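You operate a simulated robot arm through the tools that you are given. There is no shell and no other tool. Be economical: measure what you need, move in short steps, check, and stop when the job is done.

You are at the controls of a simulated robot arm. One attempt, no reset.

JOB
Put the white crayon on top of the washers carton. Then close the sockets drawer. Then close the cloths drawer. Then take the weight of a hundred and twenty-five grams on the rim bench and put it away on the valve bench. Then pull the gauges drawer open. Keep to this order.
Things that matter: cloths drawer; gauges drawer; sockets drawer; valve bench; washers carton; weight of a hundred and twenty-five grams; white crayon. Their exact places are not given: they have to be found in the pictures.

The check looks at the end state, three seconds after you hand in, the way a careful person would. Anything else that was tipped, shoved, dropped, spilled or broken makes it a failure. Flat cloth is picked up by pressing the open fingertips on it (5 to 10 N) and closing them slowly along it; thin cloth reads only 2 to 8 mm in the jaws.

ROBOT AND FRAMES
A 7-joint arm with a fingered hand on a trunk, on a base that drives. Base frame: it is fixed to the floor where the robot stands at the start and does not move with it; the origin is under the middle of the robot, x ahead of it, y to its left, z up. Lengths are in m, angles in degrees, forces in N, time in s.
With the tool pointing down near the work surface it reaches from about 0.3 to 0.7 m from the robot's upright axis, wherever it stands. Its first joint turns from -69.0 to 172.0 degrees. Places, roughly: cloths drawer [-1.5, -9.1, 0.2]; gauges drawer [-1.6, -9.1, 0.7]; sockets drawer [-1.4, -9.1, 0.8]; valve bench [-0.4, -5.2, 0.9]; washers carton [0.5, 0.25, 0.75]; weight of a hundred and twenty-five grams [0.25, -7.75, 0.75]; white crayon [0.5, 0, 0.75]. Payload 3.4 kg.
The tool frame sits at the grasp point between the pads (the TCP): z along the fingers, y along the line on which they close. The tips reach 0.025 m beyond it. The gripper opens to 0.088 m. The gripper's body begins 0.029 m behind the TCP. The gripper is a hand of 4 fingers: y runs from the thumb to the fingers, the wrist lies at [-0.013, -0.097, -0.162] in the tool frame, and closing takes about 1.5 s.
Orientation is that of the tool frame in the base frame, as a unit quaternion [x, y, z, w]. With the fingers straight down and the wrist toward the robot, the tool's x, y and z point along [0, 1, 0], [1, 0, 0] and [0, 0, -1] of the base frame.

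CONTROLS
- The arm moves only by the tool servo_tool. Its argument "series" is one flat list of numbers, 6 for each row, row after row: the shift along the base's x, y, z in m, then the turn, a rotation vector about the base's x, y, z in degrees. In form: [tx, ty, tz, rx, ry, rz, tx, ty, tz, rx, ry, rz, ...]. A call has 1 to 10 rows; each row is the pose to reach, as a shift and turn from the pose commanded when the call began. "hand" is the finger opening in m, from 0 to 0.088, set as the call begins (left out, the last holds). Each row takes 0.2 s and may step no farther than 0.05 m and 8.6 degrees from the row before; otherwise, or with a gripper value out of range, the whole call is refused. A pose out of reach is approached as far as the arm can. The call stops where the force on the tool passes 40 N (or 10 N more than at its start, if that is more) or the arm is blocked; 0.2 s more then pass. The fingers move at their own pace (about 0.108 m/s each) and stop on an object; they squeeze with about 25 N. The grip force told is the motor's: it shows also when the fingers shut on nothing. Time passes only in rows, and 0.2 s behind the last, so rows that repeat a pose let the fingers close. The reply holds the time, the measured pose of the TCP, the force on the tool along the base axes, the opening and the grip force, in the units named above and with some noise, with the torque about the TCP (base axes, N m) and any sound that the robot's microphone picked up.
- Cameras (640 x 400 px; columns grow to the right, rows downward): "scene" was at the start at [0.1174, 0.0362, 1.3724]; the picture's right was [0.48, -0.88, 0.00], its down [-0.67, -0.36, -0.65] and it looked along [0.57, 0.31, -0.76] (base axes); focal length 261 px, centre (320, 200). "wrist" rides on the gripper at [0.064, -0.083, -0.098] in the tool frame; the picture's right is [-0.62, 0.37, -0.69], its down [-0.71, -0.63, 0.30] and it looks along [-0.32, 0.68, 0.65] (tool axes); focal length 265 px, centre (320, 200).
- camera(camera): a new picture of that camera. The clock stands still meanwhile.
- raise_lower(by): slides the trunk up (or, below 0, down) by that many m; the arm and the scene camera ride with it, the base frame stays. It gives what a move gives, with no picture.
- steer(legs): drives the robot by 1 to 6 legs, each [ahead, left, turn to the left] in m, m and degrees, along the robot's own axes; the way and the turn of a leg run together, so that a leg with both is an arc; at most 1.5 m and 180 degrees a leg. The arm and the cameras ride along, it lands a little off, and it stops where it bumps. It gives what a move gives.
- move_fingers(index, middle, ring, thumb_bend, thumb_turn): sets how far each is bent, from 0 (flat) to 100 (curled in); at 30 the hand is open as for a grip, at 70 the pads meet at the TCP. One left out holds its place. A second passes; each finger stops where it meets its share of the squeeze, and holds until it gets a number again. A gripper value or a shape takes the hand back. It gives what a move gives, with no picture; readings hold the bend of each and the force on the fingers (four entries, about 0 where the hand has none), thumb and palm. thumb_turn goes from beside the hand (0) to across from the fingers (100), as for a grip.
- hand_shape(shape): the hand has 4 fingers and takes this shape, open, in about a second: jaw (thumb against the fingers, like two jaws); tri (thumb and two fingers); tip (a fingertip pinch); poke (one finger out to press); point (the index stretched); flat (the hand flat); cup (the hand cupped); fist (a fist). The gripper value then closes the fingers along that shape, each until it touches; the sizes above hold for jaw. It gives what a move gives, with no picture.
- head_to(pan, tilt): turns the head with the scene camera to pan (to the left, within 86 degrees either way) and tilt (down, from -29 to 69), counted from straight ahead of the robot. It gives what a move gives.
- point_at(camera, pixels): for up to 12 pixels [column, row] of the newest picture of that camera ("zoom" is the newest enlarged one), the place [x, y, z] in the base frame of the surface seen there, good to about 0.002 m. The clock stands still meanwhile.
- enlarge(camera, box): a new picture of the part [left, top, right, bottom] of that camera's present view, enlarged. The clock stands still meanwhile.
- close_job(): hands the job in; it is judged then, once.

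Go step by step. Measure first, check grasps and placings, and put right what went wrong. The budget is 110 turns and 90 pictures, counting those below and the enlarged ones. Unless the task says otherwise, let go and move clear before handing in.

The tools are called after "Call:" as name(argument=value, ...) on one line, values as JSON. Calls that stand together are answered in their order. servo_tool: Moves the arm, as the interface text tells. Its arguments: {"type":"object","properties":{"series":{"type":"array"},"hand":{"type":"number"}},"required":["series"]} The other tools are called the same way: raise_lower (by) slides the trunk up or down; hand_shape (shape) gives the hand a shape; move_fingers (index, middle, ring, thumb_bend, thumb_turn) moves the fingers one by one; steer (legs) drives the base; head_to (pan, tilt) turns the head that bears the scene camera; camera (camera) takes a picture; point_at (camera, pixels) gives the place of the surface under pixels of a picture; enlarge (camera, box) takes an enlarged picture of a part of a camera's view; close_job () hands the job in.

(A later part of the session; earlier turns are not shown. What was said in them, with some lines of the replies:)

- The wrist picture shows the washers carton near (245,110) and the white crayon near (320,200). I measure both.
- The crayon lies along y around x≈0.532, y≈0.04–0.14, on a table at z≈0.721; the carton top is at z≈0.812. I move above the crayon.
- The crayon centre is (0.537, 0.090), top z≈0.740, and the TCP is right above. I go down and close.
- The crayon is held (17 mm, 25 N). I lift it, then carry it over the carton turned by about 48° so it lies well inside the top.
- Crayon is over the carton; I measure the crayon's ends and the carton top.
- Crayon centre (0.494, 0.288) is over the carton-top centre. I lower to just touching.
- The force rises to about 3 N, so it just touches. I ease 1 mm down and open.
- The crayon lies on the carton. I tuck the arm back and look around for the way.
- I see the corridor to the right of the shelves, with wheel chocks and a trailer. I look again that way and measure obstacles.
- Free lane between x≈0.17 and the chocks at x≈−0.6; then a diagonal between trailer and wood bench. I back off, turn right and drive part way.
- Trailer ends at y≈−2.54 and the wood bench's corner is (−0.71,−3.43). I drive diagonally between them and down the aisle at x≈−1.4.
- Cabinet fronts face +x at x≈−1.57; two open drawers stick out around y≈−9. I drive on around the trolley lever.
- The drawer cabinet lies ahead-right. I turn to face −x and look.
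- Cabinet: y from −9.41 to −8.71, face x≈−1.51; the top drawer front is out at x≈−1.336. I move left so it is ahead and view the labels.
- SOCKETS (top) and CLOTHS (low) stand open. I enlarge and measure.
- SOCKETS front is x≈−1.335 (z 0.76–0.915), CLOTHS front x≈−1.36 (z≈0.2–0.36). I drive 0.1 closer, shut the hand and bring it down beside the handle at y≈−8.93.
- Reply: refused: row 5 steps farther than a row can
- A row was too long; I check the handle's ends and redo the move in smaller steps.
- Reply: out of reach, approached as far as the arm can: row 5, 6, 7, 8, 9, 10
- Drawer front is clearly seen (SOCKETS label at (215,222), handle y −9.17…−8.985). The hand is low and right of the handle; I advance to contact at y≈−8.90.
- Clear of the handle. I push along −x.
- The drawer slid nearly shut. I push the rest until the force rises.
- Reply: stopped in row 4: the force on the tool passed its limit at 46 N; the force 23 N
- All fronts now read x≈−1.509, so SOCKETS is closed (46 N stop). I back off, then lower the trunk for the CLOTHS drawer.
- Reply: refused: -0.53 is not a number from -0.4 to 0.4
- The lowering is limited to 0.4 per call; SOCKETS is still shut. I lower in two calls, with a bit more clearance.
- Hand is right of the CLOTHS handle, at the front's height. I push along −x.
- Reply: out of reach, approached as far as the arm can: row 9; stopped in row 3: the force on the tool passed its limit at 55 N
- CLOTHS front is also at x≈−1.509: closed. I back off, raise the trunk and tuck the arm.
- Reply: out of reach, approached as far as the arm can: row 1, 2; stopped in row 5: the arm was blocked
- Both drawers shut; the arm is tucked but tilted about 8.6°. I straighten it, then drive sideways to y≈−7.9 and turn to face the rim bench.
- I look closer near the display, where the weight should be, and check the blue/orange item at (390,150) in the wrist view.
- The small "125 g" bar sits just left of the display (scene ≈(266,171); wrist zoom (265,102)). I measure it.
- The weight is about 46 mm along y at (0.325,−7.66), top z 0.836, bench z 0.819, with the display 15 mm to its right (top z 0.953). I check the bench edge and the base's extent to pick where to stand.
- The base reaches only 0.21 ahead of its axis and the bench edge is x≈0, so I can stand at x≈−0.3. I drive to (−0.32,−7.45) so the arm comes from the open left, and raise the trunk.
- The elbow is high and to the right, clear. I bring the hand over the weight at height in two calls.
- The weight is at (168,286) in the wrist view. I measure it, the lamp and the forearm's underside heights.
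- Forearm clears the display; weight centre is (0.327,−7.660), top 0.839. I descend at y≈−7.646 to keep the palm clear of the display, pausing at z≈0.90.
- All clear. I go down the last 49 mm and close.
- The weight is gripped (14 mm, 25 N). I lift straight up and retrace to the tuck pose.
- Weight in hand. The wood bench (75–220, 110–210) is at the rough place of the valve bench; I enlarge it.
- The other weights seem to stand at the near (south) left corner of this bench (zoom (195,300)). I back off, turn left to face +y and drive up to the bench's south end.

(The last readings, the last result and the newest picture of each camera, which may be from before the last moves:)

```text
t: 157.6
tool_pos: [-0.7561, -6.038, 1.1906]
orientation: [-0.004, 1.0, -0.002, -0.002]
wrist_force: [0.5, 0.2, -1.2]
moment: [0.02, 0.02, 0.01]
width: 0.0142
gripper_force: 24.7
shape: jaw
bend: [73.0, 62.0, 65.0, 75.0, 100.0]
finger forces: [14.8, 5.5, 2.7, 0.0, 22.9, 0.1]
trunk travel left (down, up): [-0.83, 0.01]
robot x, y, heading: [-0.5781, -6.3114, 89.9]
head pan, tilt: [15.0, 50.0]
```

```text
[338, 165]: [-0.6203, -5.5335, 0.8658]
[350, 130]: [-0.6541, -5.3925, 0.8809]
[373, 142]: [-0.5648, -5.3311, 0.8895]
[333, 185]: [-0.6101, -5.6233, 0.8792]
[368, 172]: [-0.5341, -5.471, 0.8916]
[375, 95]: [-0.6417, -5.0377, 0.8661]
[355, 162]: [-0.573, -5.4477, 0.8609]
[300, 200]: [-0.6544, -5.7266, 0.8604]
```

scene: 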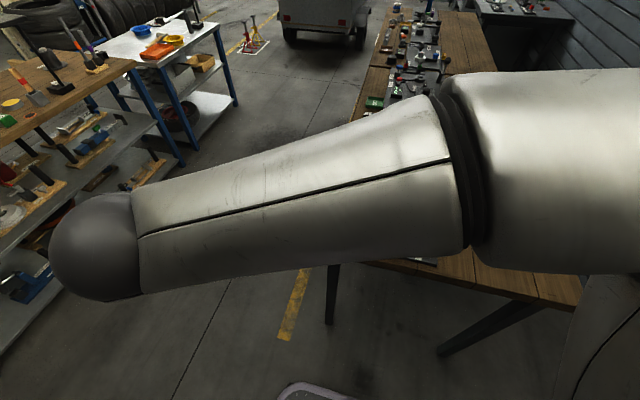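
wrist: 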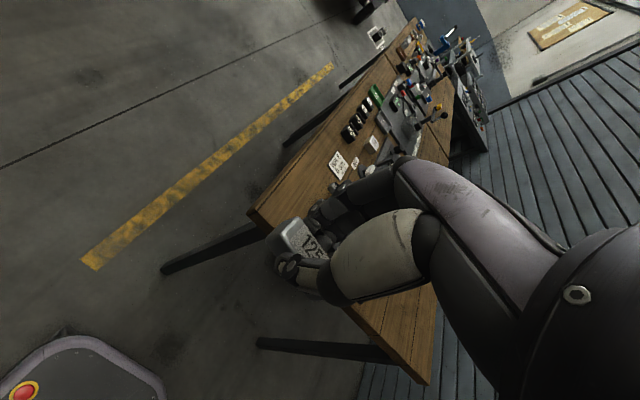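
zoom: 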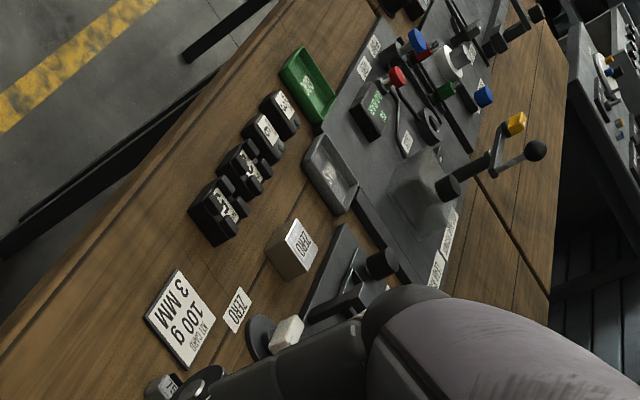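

Signs "100 g 3 MM" and "ZERO" show up, with gray pieces hidden by the hand. I turn the robot right by 60° and pan the head left for an unobstructed view.

Call:
steer(legs=[[0, 0, -60]])

Call:
head_to(pan=72, tilt=42)

Call:
camera(camera="scene")

Call:
enlarge(camera="scene", box=[200, 100, 440, 260])

```text
t: 160.6
tool_pos: [-0.4318, -6.0172, 1.1894]
orientation: [0.495, 0.869, -0.002, -0.002]
wrist_force: [0.1, -0.5, -1.7]
moment: [0.04, 0.01, -0.03]
width: 0.0141
gripper_force: 25.1
shape: jaw
bend: [73.0, 62.0, 65.0, 75.0, 100.0]
finger forces: [14.7, 5.3, 2.7, 0.0, 22.9, 0.0]
trunk travel left (down, up): [-0.83, 0.01]
robot x, y, heading: [-0.575, -6.3105, 30.2]
head pan, tilt: [15.0, 50.0]
```

```text
t: 161.9
tool_pos: [-0.4316, -6.0188, 1.1897]
orientation: [0.495, 0.869, -0.003, -0.002]
wrist_force: [-0.7, 0.0, -1.5]
moment: [0.0, 0.02, 0.01]
width: 0.0139
gripper_force: 25.2
shape: jaw
bend: [73.0, 62.0, 65.0, 75.0, 100.0]
finger forces: [14.7, 5.2, 2.7, 0.1, 22.8, 0.1]
trunk travel left (down, up): [-0.83, 0.01]
robot x, y, heading: [-0.5799, -6.3115, 29.9]
head pan, tilt: [72.0, 42.0]
```

```text
31 pictures are left
```

scene: 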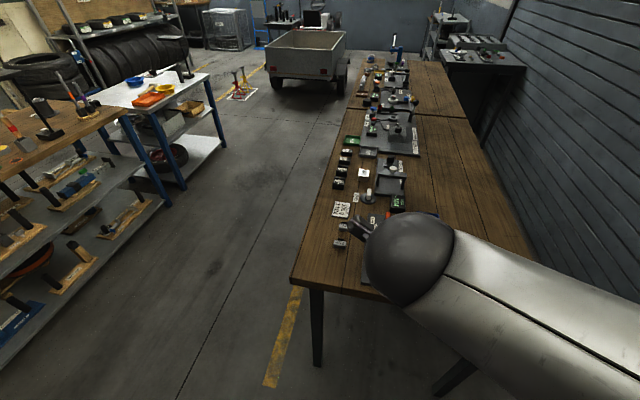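

```text
2.50 times, centred on (320, 180) of scene
```

zoom: 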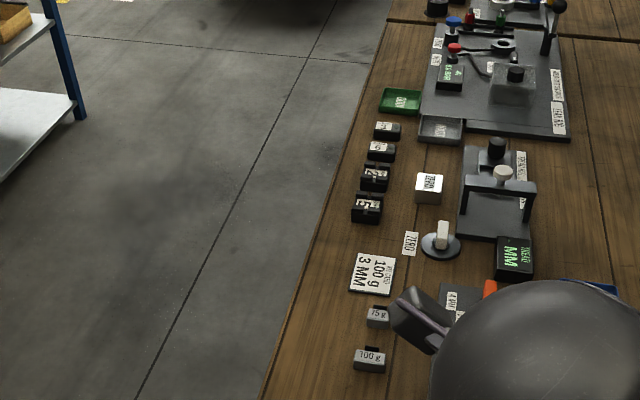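

The weights "75 g" and "100 g" stand in a row near (375,315)/(370,358) of the zoom; the 125 g belongs next in that row. I measure.

Call:
point_at(camera="zoom", pixels=[[377, 320], [370, 360], [358, 356], [384, 362], [370, 372], [345, 390], [300, 390], [372, 275], [368, 310], [391, 325], [355, 366], [385, 395]])

Call:
point_at(camera="scene", pixels=[[292, 278], [340, 290], [350, 280], [330, 260], [345, 262], [320, 275], [365, 260], [363, 280]])

```text
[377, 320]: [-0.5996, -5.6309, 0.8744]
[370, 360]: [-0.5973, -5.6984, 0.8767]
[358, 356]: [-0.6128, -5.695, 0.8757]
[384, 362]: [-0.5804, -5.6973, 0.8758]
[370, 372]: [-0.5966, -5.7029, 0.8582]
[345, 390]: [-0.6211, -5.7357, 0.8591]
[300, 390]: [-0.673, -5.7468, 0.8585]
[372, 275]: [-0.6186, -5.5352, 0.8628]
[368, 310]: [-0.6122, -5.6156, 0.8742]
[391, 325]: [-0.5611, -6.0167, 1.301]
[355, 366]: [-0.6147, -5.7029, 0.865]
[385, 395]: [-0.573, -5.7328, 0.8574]
```

```text
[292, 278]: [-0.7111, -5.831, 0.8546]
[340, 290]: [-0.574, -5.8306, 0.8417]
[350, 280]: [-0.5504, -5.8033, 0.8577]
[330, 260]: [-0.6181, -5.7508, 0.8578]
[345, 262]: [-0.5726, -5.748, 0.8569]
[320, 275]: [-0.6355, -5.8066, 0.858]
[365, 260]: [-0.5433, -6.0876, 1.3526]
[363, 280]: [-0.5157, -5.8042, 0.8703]
```

Row spacing is ~67 mm (75 g at y −5.631, 100 g at y −5.697, x≈−0.598), so the 125 g goes to about (−0.598,−5.775), bench z 0.858. I turn back to face +y and move over that spot.

Call:
steer(legs=[[0, 0, 60]])

Call:
servo_tool(series=[0.03, 0.035, 0, 0, 0, 0, 0.06, 0.07, 0, 0, 0, 0, 0.09, 0.105, 0, 0, 0, 0, 0.11, 0.14, -0.02, 0, 0, 0, 0.13, 0.175, -0.04, 0, 0, 0, 0.14, 0.21, -0.07, 0, 0, 0, 0.15, 0.24, -0.1, 0, 0, 0, 0.15, 0.26, -0.14, 0, 0, 0, 0.15, 0.26, -0.18, 0, 0, 0, 0.15, 0.26, -0.2, 0, 0, 0])

Call:
camera(camera="wrist")

Call:
camera(camera="scene")

```text
t: 165.0
tool_pos: [-0.7616, -6.042, 1.1912]
orientation: [-0.014, 1.0, -0.003, 0.0]
wrist_force: [0.2, -0.6, -0.9]
moment: [-0.02, 0.04, 0.01]
width: 0.0143
gripper_force: 24.4
shape: jaw
bend: [73.0, 62.0, 66.0, 75.0, 100.0]
finger forces: [14.6, 5.4, 2.7, 0.0, 22.8, 0.0]
trunk travel left (down, up): [-0.83, 0.01]
robot x, y, heading: [-0.5748, -6.3118, 91.1]
head pan, tilt: [72.0, 42.0]
```

```text
t: 167.2
tool_pos: [-0.6099, -5.7805, 0.9895]
orientation: [-0.014, 1.0, -0.003, -0.001]
wrist_force: [0.5, -0.2, -1.1]
moment: [0.01, 0.02, 0.01]
width: 0.0141
gripper_force: 25.1
shape: jaw
bend: [73.0, 63.0, 66.0, 75.0, 100.0]
finger forces: [14.7, 5.3, 2.7, 0.1, 22.7, 0.1]
trunk travel left (down, up): [-0.83, 0.01]
robot x, y, heading: [-0.5751, -6.3117, 90.9]
head pan, tilt: [72.0, 42.0]
```

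```text
29 pictures are left
```

wrist: 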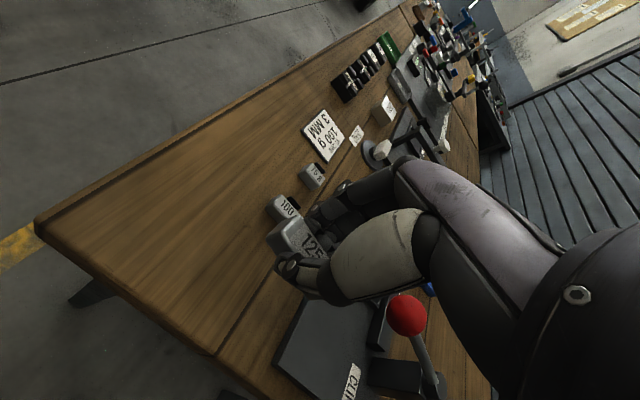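

```text
28 pictures are left
```

scene: 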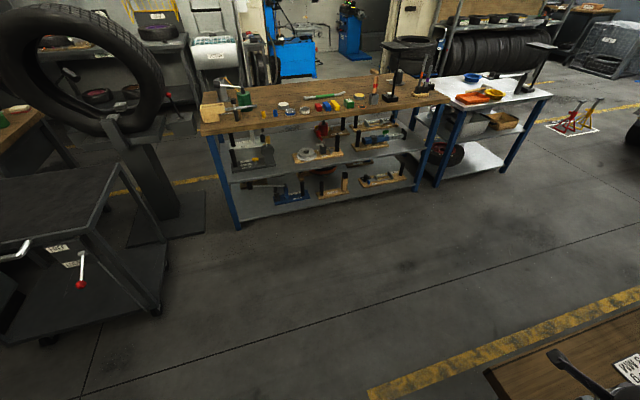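

The spot below is free; a red-ball lever stands to the right at (405,315) in the wrist view. I measure it, the held weight and the 100 g.

Call:
point_at(camera="wrist", pixels=[[405, 315], [390, 310], [430, 380], [330, 330], [285, 235], [305, 250], [277, 250], [280, 208], [292, 207], [300, 300], [385, 350], [350, 305]])

Call:
head_to(pan=0, tilt=58)

Call:
camera(camera="scene")

```text
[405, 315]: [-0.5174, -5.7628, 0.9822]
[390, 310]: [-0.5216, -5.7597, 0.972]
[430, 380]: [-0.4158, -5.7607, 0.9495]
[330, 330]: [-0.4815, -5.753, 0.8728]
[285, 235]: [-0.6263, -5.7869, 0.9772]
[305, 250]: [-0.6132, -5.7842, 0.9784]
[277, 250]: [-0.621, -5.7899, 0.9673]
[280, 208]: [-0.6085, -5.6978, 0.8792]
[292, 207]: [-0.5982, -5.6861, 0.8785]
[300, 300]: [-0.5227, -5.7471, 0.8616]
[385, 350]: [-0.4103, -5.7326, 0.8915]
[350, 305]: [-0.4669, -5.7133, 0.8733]
```

```text
t: 168.6
tool_pos: [-0.6107, -5.7799, 0.991]
orientation: [-0.014, 1.0, -0.002, -0.001]
wrist_force: [-0.7, 0.3, -1.8]
moment: [0.03, 0.01, -0.02]
width: 0.0141
gripper_force: 25.2
shape: jaw
bend: [73.0, 63.0, 66.0, 75.0, 100.0]
finger forces: [14.9, 5.3, 2.6, 0.0, 22.7, 0.1]
trunk travel left (down, up): [-0.83, 0.01]
robot x, y, heading: [-0.5798, -6.3106, 90.9]
head pan, tilt: [0.0, 58.0]
```

```text
27 pictures are left
```

scene: 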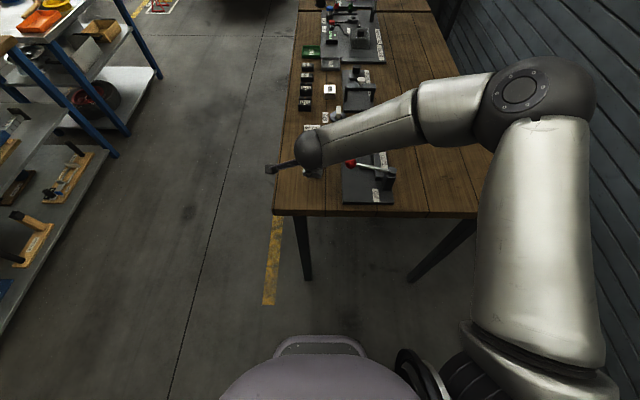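

Call:
point_at(camera="scene", pixels=[[310, 150], [340, 135], [345, 153], [370, 115], [375, 143], [410, 140], [440, 120], [350, 163], [385, 172], [480, 140]])

```text
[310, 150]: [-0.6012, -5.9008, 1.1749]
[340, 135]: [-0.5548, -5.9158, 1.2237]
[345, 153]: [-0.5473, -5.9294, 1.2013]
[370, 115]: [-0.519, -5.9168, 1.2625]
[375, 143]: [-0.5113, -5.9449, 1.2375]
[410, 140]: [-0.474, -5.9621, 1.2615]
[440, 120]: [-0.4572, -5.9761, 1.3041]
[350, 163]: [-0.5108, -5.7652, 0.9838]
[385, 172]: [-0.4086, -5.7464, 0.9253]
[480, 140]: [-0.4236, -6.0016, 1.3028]
```

The forearm lies at y<−5.9, clear of the lever. I lower with a 10 mm shift left.

Call:
servo_tool(series=[-0.012, 0.003, -0.03, 0, 0, 0, -0.012, 0.003, -0.06, 0, 0, 0, -0.012, 0.003, -0.085, 0, 0, 0, -0.012, 0.003, -0.095, 0, 0, 0, -0.012, 0.003, -0.099, 0, 0, 0, -0.012, 0.003, -0.099, 0, 0, 0])

Call:
camera(camera="wrist")

```text
t: 170.0
tool_pos: [-0.6228, -5.7793, 0.8906]
orientation: [-0.014, 1.0, -0.003, -0.001]
wrist_force: [-0.4, -0.7, -0.9]
moment: [0.0, -0.03, -0.01]
width: 0.0141
gripper_force: 24.6
shape: jaw
bend: [73.0, 63.0, 66.0, 75.0, 100.0]
finger forces: [14.7, 5.3, 2.7, 0.1, 22.6, 0.0]
trunk travel left (down, up): [-0.83, 0.01]
robot x, y, heading: [-0.576, -6.3095, 90.8]
head pan, tilt: [0.0, 58.0]
```

```text
26 pictures are left
```

wrist: 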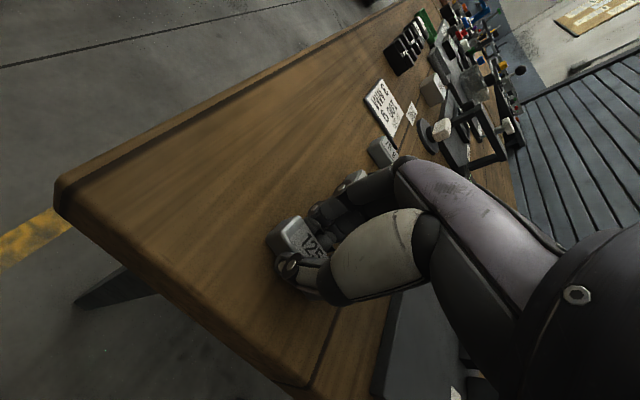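

No contact yet (no upward force). I go down gently in 1 mm steps.

Call:
servo_tool(series=[0, 0, -0.001, 0, 0, 0, 0, 0, -0.002, 0, 0, 0, 0, 0, -0.003, 0, 0, 0])

```text
t: 170.8
tool_pos: [-0.6235, -5.7784, 0.8894]
orientation: [-0.013, 1.0, -0.001, 0.001]
wrist_force: [0.0, 1.2, 5.6]
moment: [0.03, -0.01, 0.0]
width: 0.0144
gripper_force: 24.8
shape: jaw
bend: [73.0, 63.0, 71.0, 75.0, 100.0]
finger forces: [15.4, 6.2, 3.0, 0.0, 23.7, 0.0]
trunk travel left (down, up): [-0.83, 0.01]
robot x, y, heading: [-0.5764, -6.3127, 91.0]
head pan, tilt: [0.0, 58.0]
```

Contact at 5.6 N. I open narrowly and rise.

Call:
servo_tool(series=[0, 0, 0, 0, 0, 0, 0, 0, 0, 0, 0, 0, 0, 0, 0, 0, 0, 0, 0, 0, 0, 0, 0, 0, 0, 0, 0, 0, 0, 0], hand=0.044)

Call:
servo_tool(series=[0, 0, 0.02, 0, 0, 0, 0, 0, 0.05, 0, 0, 0, 0, 0, 0.09, 0, 0, 0, 0, 0, 0.13, 0, 0, 0, 0, -0.02, 0.17, 0, 0, 0, -0.02, -0.05, 0.2, 0, 0, 0, -0.04, -0.09, 0.22, 0, 0, 0])

Call:
camera(camera="wrist")

Call:
enlarge(camera="scene", box=[250, 80, 450, 230])

```text
t: 172.0
tool_pos: [-0.6228, -5.7789, 0.8876]
orientation: [-0.014, 1.0, -0.002, -0.001]
wrist_force: [1.1, 0.0, -0.2]
moment: [-0.02, 0.02, -0.01]
width: 0.0434
gripper_force: 0.1
shape: jaw
bend: [74.0, 45.0, 41.0, 70.0, 100.0]
finger forces: [0.0, 0.1, 0.0, 0.0, 0.0, 0.1]
trunk travel left (down, up): [-0.83, 0.01]
robot x, y, heading: [-0.5728, -6.31, 90.7]
head pan, tilt: [0.0, 58.0]
```

```text
t: 173.6
tool_pos: [-0.666, -5.8709, 1.1105]
orientation: [-0.013, 1.0, -0.002, 0.001]
wrist_force: [-0.1, 0.2, 0.4]
moment: [0.02, -0.01, 0.02]
width: 0.0436
gripper_force: 0.1
shape: jaw
bend: [74.0, 45.0, 41.0, 70.0, 100.0]
finger forces: [0.0, 0.0, 0.0, 0.0, 0.0, 0.0]
trunk travel left (down, up): [-0.83, 0.01]
robot x, y, heading: [-0.5747, -6.3047, 91.2]
head pan, tilt: [0.0, 58.0]
```

```text
25 pictures are left
```

wrist: 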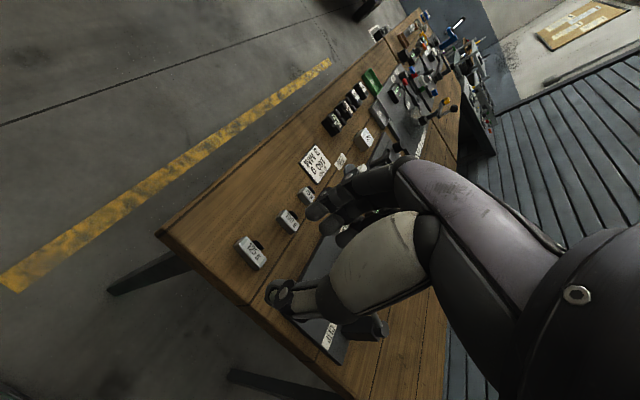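

```text
2.67 times, centred on (350, 155) of scene
```

zoom: 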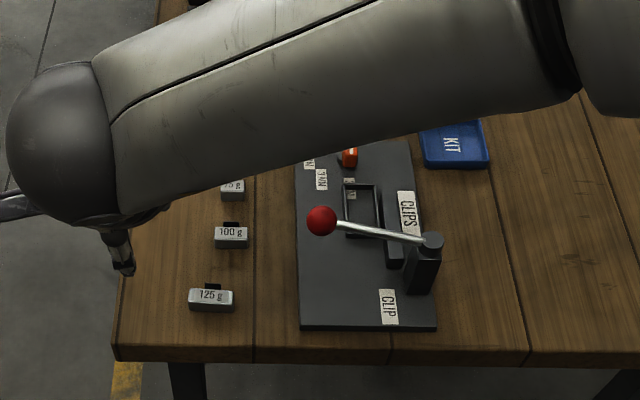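

The 125 g stands upright in the row with the 75 g and 100 g. I tuck the arm, back away and return to the drawer cabinet.

Call:
servo_tool(series=[-0.03, -0.03, 0.02, 0, 0, 0, -0.06, -0.06, 0.04, 0, 0, 0, -0.08, -0.09, 0.06, 0, 0, 0, -0.09, -0.13, 0.07, 0, 0, 0, -0.1, -0.16, 0.08, 0, 0, 0])

Call:
steer(legs=[[-1.3, 0, 0], [0, 0, 89], [0, 1.35, 0], [0.22, 0, 0]])

Call:
head_to(pan=10, tilt=50)

```text
t: 174.8
tool_pos: [-0.765, -6.0291, 1.1893]
orientation: [-0.015, 1.0, -0.002, 0.0]
wrist_force: [0.8, 0.0, 0.0]
moment: [-0.02, 0.0, -0.01]
width: 0.0436
gripper_force: 0.1
shape: jaw
bend: [74.0, 45.0, 41.0, 70.0, 100.0]
finger forces: [0.1, 0.0, 0.0, 0.0, 0.1, 0.0]
trunk travel left (down, up): [-0.83, 0.01]
robot x, y, heading: [-0.5742, -6.3117, 90.9]
head pan, tilt: [0.0, 58.0]
```

```text
t: 193.0
tool_pos: [-0.946, -9.2183, 1.1899]
orientation: [0.73, -0.683, 0.002, -0.001]
wrist_force: [-0.3, 0.1, 0.6]
moment: [-0.01, 0.0, 0.02]
width: 0.0439
gripper_force: 0.0
shape: jaw
bend: [74.0, 45.0, 41.0, 70.0, 100.0]
finger forces: [0.0, 0.0, 0.0, 0.0, 0.0, 0.0]
trunk travel left (down, up): [-0.83, 0.01]
robot x, y, heading: [-0.6702, -9.0158, -176.8]
head pan, tilt: [0.0, 58.0]
```

```text
t: 193.7
tool_pos: [-0.9468, -9.2178, 1.1886]
orientation: [0.73, -0.683, 0.002, -0.002]
wrist_force: [0.8, -0.1, -0.3]
moment: [0.03, 0.01, -0.01]
width: 0.0439
gripper_force: 0.1
shape: jaw
bend: [74.0, 45.0, 41.0, 70.0, 100.0]
finger forces: [0.1, 0.0, 0.1, 0.0, 0.0, 0.0]
trunk travel left (down, up): [-0.83, 0.01]
robot x, y, heading: [-0.6715, -9.0182, -176.6]
head pan, tilt: [10.0, 50.0]
```

Heading is 3.4° off; I correct it, come a bit closer and lower the trunk for a horizontal grasp of the GAUGES handle (z≈0.718).

Call:
steer(legs=[[0, 0, -3.2], [0.11, 0, 0]])

Call:
raise_lower(by=-0.38)

Call:
servo_tool(series=[-0.03, 0.01, 0, 0, 0, 0, -0.06, 0.025, 0, 0, 0, 0, -0.09, 0.04, 0, 0, 0, 0, -0.12, 0.055, 0, 0, 0, 0, -0.15, 0.07, 0, 0, 0, 0, -0.18, 0.085, 0, 0, 0, 0, -0.2, 0.1, 0, 0, 0, 0, -0.22, 0.11, 0, 0, 0, 0], hand=0.06)

Call:
camera(camera="scene")

```text
t: 195.3
tool_pos: [-1.0669, -9.2014, 1.1895]
orientation: [0.711, -0.703, 0.002, -0.002]
wrist_force: [-0.2, -0.2, 0.0]
moment: [0.02, -0.03, 0.03]
width: 0.044
gripper_force: 0.1
shape: jaw
bend: [74.0, 45.0, 41.0, 70.0, 100.0]
finger forces: [0.0, 0.0, 0.0, 0.0, 0.0, 0.0]
trunk travel left (down, up): [-0.83, 0.01]
robot x, y, heading: [-0.7786, -9.0221, -179.9]
head pan, tilt: [10.0, 50.0]
```

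```text
t: 199.0
tool_pos: [-1.0663, -9.2022, 0.81]
orientation: [0.711, -0.703, 0.002, -0.002]
wrist_force: [-0.4, -0.6, 0.9]
moment: [-0.02, -0.04, 0.02]
width: 0.0437
gripper_force: 0.1
shape: jaw
bend: [74.0, 45.0, 41.0, 70.0, 100.0]
finger forces: [0.0, 0.0, 0.1, 0.0, 0.0, 0.0]
trunk travel left (down, up): [-0.45, 0.39]
robot x, y, heading: [-0.7836, -9.0158, -180.0]
head pan, tilt: [10.0, 50.0]
```

```text
t: 200.8
tool_pos: [-1.2871, -9.0926, 0.8085]
orientation: [0.711, -0.703, 0.002, -0.002]
wrist_force: [0.4, 0.7, 0.1]
moment: [0.03, 0.02, -0.02]
width: 0.0597
gripper_force: 0.1
shape: jaw
bend: [28.0, 38.0, 34.0, 60.0, 100.0]
finger forces: [0.0, 0.1, 0.1, 0.0, 0.1, 0.0]
trunk travel left (down, up): [-0.45, 0.39]
robot x, y, heading: [-0.779, -9.0205, -179.8]
head pan, tilt: [10.0, 50.0]
```

```text
23 pictures are left
```

scene: 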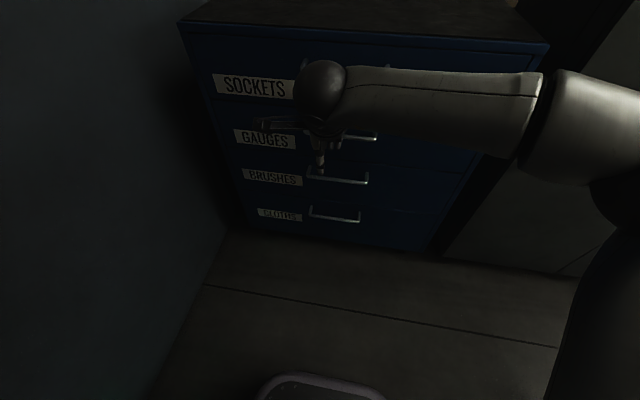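

All drawers shut. I pitch the hand up to horizontal (turn +90° about y) in stages.

Call:
servo_tool(series=[0, 0, 0, 0, 8, 0, 0, 0, 0, 0, 16, 0, 0, 0, 0, 0, 24, 0, 0, 0, 0, 0, 32, 0, 0, 0, 0, 0, 40, 0, 0, 0, 0, 0, 48, 0])

Call:
servo_tool(series=[0, 0, 0, 0, 8, 0, 0, 0, 0, 0, 16, 0, 0, 0, 0, 0, 24, 0, 0, 0, 0, 0, 32, 0, 0, 0, 0, 0, 40, 0])

Call:
camera(camera="scene")

Call:
camera(camera="wrist")

```text
t: 202.2
tool_pos: [-1.2873, -9.0924, 0.8097]
orientation: [0.65, -0.643, -0.287, 0.286]
wrist_force: [1.1, -0.1, -0.7]
moment: [-0.02, 0.02, -0.02]
width: 0.0596
gripper_force: 0.1
shape: jaw
bend: [28.0, 38.0, 34.0, 60.0, 100.0]
finger forces: [0.1, 0.0, 0.1, 0.1, 0.0, 0.0]
trunk travel left (down, up): [-0.45, 0.39]
robot x, y, heading: [-0.783, -9.02, -179.7]
head pan, tilt: [10.0, 50.0]
```

```text
t: 203.4
tool_pos: [-1.2871, -9.0918, 0.811]
orientation: [0.512, -0.507, -0.493, 0.488]
wrist_force: [0.3, 0.5, -0.4]
moment: [0.0, 0.01, 0.0]
width: 0.0595
gripper_force: 0.0
shape: jaw
bend: [28.0, 38.0, 34.0, 60.0, 100.0]
finger forces: [0.0, 0.0, 0.0, 0.0, 0.0, 0.1]
trunk travel left (down, up): [-0.45, 0.39]
robot x, y, heading: [-0.7816, -9.0158, -179.8]
head pan, tilt: [10.0, 50.0]
```

```text
22 pictures are left
```

scene: 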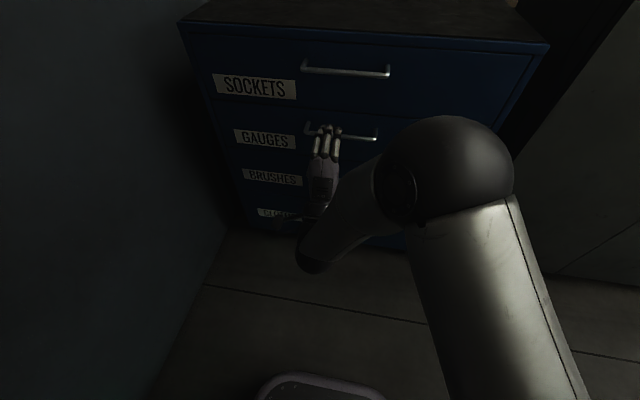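

```text
21 pictures are left
```

wrist: 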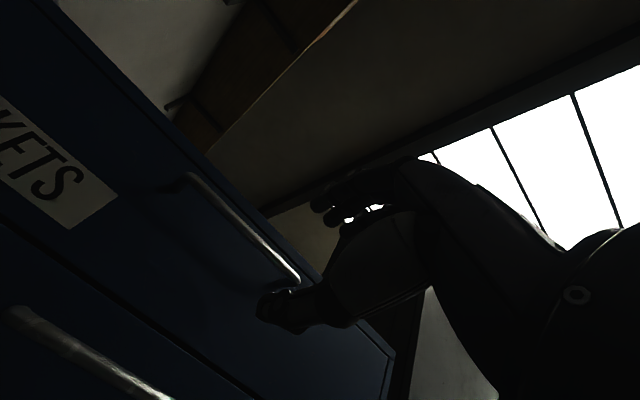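

Reached: the hand is horizontal. I measure the GAUGES handle precisely.

Call:
point_at(camera="scene", pixels=[[308, 135], [345, 138], [360, 139], [374, 140], [304, 128], [376, 132], [345, 72], [387, 74], [345, 150], [265, 140]])

Call:
enlarge(camera="scene", box=[260, 40, 420, 160])

```text
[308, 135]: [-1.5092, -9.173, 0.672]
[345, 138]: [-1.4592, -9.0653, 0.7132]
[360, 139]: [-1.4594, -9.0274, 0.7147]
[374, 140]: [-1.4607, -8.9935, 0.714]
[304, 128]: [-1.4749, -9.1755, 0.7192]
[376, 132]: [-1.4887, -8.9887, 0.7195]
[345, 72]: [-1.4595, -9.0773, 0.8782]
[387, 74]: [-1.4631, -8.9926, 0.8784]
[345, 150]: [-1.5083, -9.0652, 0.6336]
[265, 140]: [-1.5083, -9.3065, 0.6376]
```

```text
3.33 times, centred on (340, 100) of scene
```

zoom: 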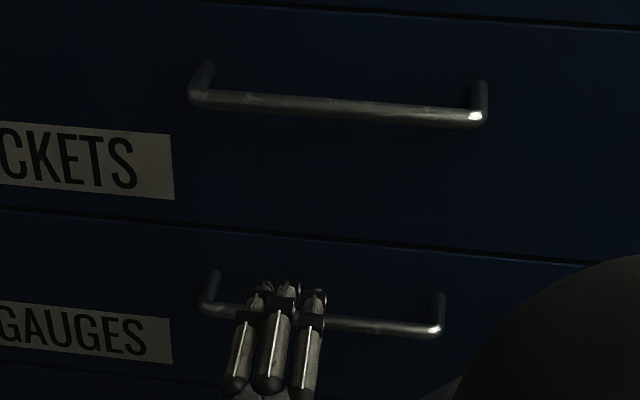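

Handle bar is at x≈−1.463, z≈0.714, y −9.175…−8.99. I lower 97 mm then advance onto it.

Call:
servo_tool(series=[0, 0, -0.03, 0, 0, 0, 0, 0.004, -0.06, 0, 0, 0, 0, 0.008, -0.09, 0, 0, 0, 0, 0.008, -0.096, 0, 0, 0], hand=0.075)

Call:
servo_tool(series=[-0.03, 0, 0, 0, 0, 0, -0.06, 0, 0, 0, 0, 0, -0.09, 0, 0, 0, 0, 0, -0.12, 0, 0, 0, 0, 0, -0.14, 0, 0, 0, 0, 0])

Call:
camera(camera="wrist")

Call:
enlarge(camera="scene", box=[240, 40, 440, 190])

```text
t: 204.4
tool_pos: [-1.3233, -9.0868, 0.7251]
orientation: [0.514, -0.507, -0.492, 0.487]
wrist_force: [-0.5, 0.0, 0.4]
moment: [-0.02, 0.0, 0.05]
width: 0.0748
gripper_force: 0.0
shape: jaw
bend: [27.0, 33.0, 31.0, 43.0, 99.0]
finger forces: [0.0, 0.0, 0.0, 0.0, 0.0, 0.0]
out of reach, approached as far as the arm can: row 1, 2, 3, 4
trunk travel left (down, up): [-0.45, 0.39]
robot x, y, heading: [-0.7836, -9.0203, -180.1]
head pan, tilt: [10.0, 50.0]
```

```text
t: 205.6
tool_pos: [-1.4613, -9.088, 0.7286]
orientation: [0.514, -0.507, -0.491, 0.488]
wrist_force: [-0.6, 0.0, 0.5]
moment: [0.03, 0.01, 0.0]
width: 0.075
gripper_force: 0.1
shape: jaw
bend: [27.0, 33.0, 31.0, 43.0, 99.0]
finger forces: [0.0, 0.1, 0.0, 0.1, 0.0, 0.0]
trunk travel left (down, up): [-0.45, 0.39]
robot x, y, heading: [-0.7807, -9.0138, -179.9]
head pan, tilt: [10.0, 50.0]
```

```text
19 pictures are left
```

wrist: 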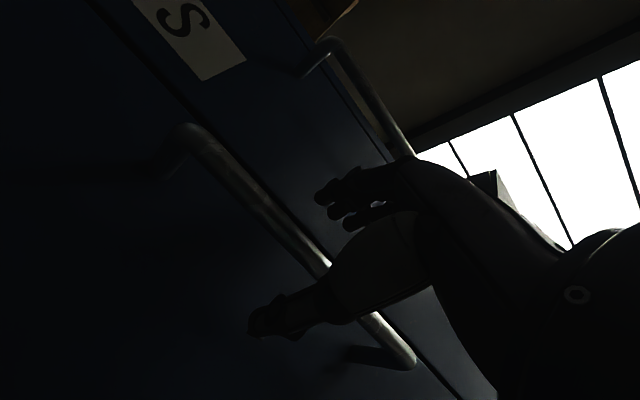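

```text
2.67 times, centred on (340, 115) of scene
```

zoom: 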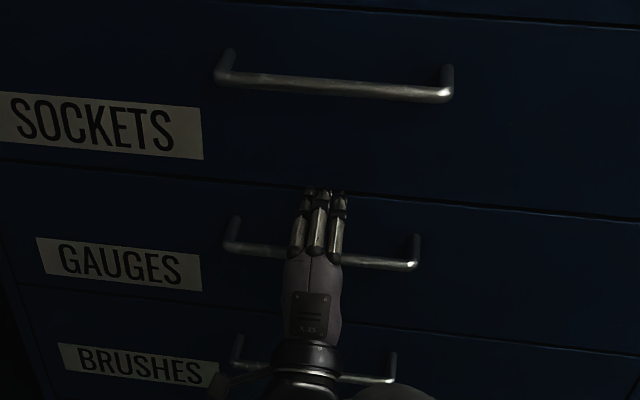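

The handle is between fingers (above) and thumb (below), TCP 14 mm high; I lower the trunk by 13 mm and close.

Call:
raise_lower(by=-0.013)

Call:
servo_tool(series=[0, 0, 0, 0, 0, 0, 0, 0, 0, 0, 0, 0, 0, 0, 0, 0, 0, 0, 0, 0, 0, 0, 0, 0, 0, 0, 0, 0, 0, 0, 0, 0, 0, 0, 0, 0, 0, 0, 0, 0, 0, 0, 0, 0, 0, 0, 0, 0], hand=0.0)

```text
t: 206.2
tool_pos: [-1.4615, -9.088, 0.7146]
orientation: [0.513, -0.507, -0.492, 0.487]
wrist_force: [0.4, 0.2, -0.1]
moment: [-0.01, 0.03, 0.0]
width: 0.0748
gripper_force: 0.2
shape: jaw
bend: [27.0, 33.0, 31.0, 43.0, 99.0]
finger forces: [0.1, 0.0, 0.0, 0.0, 0.0, 0.1]
trunk travel left (down, up): [-0.437, 0.403]
robot x, y, heading: [-0.7814, -9.022, -180.0]
head pan, tilt: [10.0, 50.0]
```

```text
t: 208.0
tool_pos: [-1.4611, -9.0897, 0.7135]
orientation: [0.513, -0.507, -0.492, 0.488]
wrist_force: [-1.4, -0.3, -2.6]
moment: [0.03, 0.05, -0.02]
width: 0.0001
gripper_force: 25.5
shape: jaw
bend: [70.0, 70.0, 70.0, 71.0, 100.0]
finger forces: [5.0, 0.5, 3.0, 0.1, 5.6, 0.0]
trunk travel left (down, up): [-0.437, 0.403]
robot x, y, heading: [-0.7794, -9.0236, -179.9]
head pan, tilt: [10.0, 50.0]
```

The fingers read shut with some finger force; perhaps they closed around the bar. I pull gently and check.

Call:
servo_tool(series=[0.01, 0, 0, 0, 0, 0, 0.02, 0, 0, 0, 0, 0, 0.03, 0, 0, 0, 0, 0, 0.04, 0, 0, 0, 0, 0])

Call:
enlarge(camera="scene", box=[240, 40, 440, 190])

Call:
point_at(camera="zoom", pixels=[[120, 265], [380, 262], [100, 125], [240, 245], [220, 290], [450, 240]])

```text
t: 209.0
tool_pos: [-1.4215, -9.0895, 0.713]
orientation: [0.512, -0.508, -0.493, 0.487]
wrist_force: [0.4, 2.1, -2.7]
moment: [0.04, 0.0, -0.01]
width: 0.0
gripper_force: 24.7
shape: jaw
bend: [70.0, 70.0, 70.0, 71.0, 100.0]
finger forces: [4.7, 0.4, 2.6, 0.0, 6.3, 0.1]
trunk travel left (down, up): [-0.437, 0.403]
robot x, y, heading: [-0.7799, -9.0159, -179.9]
head pan, tilt: [10.0, 50.0]
```

```text
2.67 times, centred on (340, 115) of scene
```

zoom: 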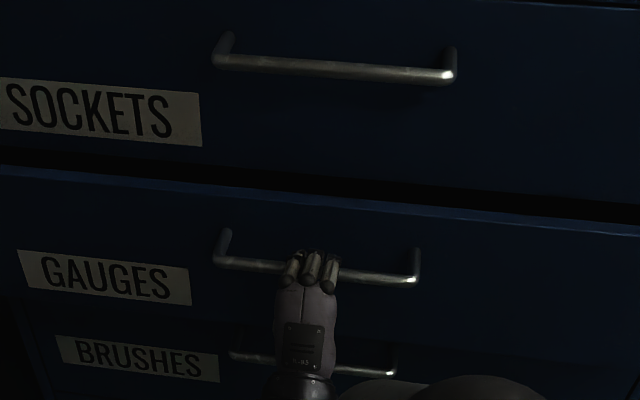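

```text
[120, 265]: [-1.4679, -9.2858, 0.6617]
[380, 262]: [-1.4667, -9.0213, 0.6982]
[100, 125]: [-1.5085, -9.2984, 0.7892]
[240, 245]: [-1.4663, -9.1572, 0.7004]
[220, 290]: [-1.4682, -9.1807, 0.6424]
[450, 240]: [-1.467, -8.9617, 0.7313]
```

The GAUGES drawer follows (front at −1.467). I pull 60 mm more with the arm, then the rest by backing the base.

Call:
servo_tool(series=[0.015, 0, 0, 0, 0, 0, 0.03, 0, 0, 0, 0, 0, 0.045, 0, 0, 0, 0, 0, 0.06, 0, 0, 0, 0, 0, 0.06, 0, 0, 0, 0, 0])

Call:
steer(legs=[[-0.1, 0, 0]])

Call:
camera(camera="scene")

Call:
point_at(camera="scene", pixels=[[265, 140], [400, 130], [260, 90], [270, 180], [380, 160], [450, 130], [250, 130]])

```text
t: 210.2
tool_pos: [-1.3592, -9.0894, 0.7136]
orientation: [0.513, -0.507, -0.492, 0.488]
wrist_force: [2.5, -0.6, -4.4]
moment: [0.08, 0.02, 0.0]
width: 0.0001
gripper_force: 25.0
shape: jaw
bend: [70.0, 70.0, 70.0, 71.0, 100.0]
finger forces: [4.4, 0.2, 2.2, 0.0, 7.5, 0.0]
trunk travel left (down, up): [-0.437, 0.403]
robot x, y, heading: [-0.7838, -9.0189, -180.0]
head pan, tilt: [10.0, 50.0]
```

```text
t: 211.4
tool_pos: [-1.2598, -9.0877, 0.7131]
orientation: [0.513, -0.507, -0.492, 0.487]
wrist_force: [-0.9, -4.6, -4.7]
moment: [0.05, -0.04, 0.05]
width: 0.0
gripper_force: 25.1
shape: jaw
bend: [70.0, 70.0, 70.0, 71.0, 100.0]
finger forces: [3.6, 0.2, 2.6, 0.0, 7.3, 0.1]
trunk travel left (down, up): [-0.437, 0.403]
robot x, y, heading: [-0.682, -9.0192, 179.9]
head pan, tilt: [10.0, 50.0]
```

```text
16 pictures are left
```

scene: 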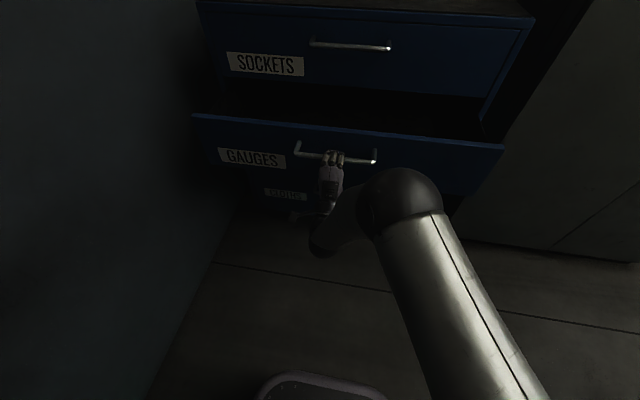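

```text
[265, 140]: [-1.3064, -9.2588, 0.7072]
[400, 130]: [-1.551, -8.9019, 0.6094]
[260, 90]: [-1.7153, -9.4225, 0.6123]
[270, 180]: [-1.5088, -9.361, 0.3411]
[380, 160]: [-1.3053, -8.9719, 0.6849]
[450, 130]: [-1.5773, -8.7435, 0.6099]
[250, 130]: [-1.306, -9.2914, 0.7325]
```

The drawer is 0.20 m out. I pull 50 mm more for certainty, then release, watching the force.

Call:
steer(legs=[[-0.05, 0, 0]])

Call:
servo_tool(series=[0, 0, 0, 0, 0, 0, 0, 0, 0, 0, 0, 0, 0, 0, 0, 0, 0, 0, 0, 0, 0, 0, 0, 0, 0, 0, 0, 0, 0, 0], hand=0.08)

Call:
steer(legs=[[-0.2, 0, 0]])

Call:
camera(camera="scene")

Call:
point_at(camera="scene", pixels=[[280, 120], [290, 50], [270, 135], [300, 60], [275, 180], [320, 35], [300, 210]])

```text
t: 212.3
tool_pos: [-1.2118, -9.0881, 0.7118]
orientation: [0.514, -0.507, -0.491, 0.487]
wrist_force: [-1.5, -1.3, -6.0]
moment: [0.02, 0.0, 0.04]
width: 0.0
gripper_force: 24.9
shape: jaw
bend: [70.0, 70.0, 70.0, 71.0, 100.0]
finger forces: [3.6, 0.2, 2.7, 0.0, 8.1, 0.1]
trunk travel left (down, up): [-0.437, 0.403]
robot x, y, heading: [-0.6317, -9.0164, -180.0]
head pan, tilt: [10.0, 50.0]
```

```text
t: 213.5
tool_pos: [-1.2107, -9.0878, 0.7134]
orientation: [0.513, -0.507, -0.492, 0.488]
wrist_force: [1.0, -0.3, 0.6]
moment: [-0.02, 0.03, 0.01]
width: 0.08
gripper_force: 0.1
shape: jaw
bend: [31.0, 32.0, 30.0, 32.0, 98.0]
finger forces: [0.0, 0.0, 0.0, 0.1, 0.1, 0.1]
trunk travel left (down, up): [-0.437, 0.403]
robot x, y, heading: [-0.6312, -9.0183, -180.1]
head pan, tilt: [10.0, 50.0]
```

```text
t: 215.1
tool_pos: [-1.0132, -9.0863, 0.7145]
orientation: [0.513, -0.507, -0.493, 0.487]
wrist_force: [0.9, 0.1, 0.5]
moment: [0.02, -0.01, -0.03]
width: 0.0802
gripper_force: 0.0
shape: jaw
bend: [31.0, 32.0, 30.0, 32.0, 98.0]
finger forces: [0.1, 0.0, 0.0, 0.0, 0.0, 0.1]
trunk travel left (down, up): [-0.437, 0.403]
robot x, y, heading: [-0.4354, -9.0217, -180.2]
head pan, tilt: [10.0, 50.0]
```

```text
15 pictures are left
```

scene: 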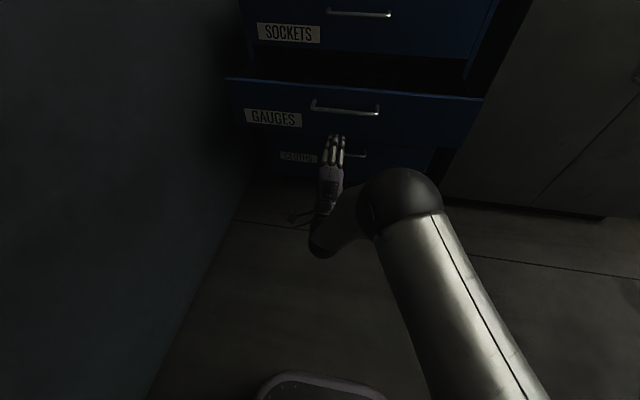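

```text
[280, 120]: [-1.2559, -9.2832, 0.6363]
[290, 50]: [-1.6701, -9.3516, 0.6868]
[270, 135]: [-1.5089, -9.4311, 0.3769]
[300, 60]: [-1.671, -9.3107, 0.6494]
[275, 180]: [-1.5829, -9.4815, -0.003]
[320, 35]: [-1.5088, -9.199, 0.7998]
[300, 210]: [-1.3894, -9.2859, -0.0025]
```

GAUGES is 0.25 m open, SOCKETS shut at −1.509. A last check on CLOTHS at (300,157).

Call:
point_at(camera="scene", pixels=[[300, 157], [375, 165], [290, 33], [400, 160]])

```text
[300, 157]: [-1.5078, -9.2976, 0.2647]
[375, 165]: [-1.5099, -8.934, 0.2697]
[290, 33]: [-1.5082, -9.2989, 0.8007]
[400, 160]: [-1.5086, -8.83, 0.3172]
```

SOCKETS and CLOTHS both read flush at −1.509, GAUGES is open, and the hand is clear, so I hand in.

Call:
close_job()

```text
The job is handed in.
```

The job is handed in, with all five steps done in order:
- **White crayon:** it lies on top of the washers carton.
- **Sockets drawer:** closed, its front flush with the cabinet.
- **Cloths drawer:** closed, its front flush with the cabinet.
- **125 g weight:** it stands upright on the valve bench, in line with the 75 g and 100 g weights.
- **Gauges drawer:** pulled open about 0.25 m.
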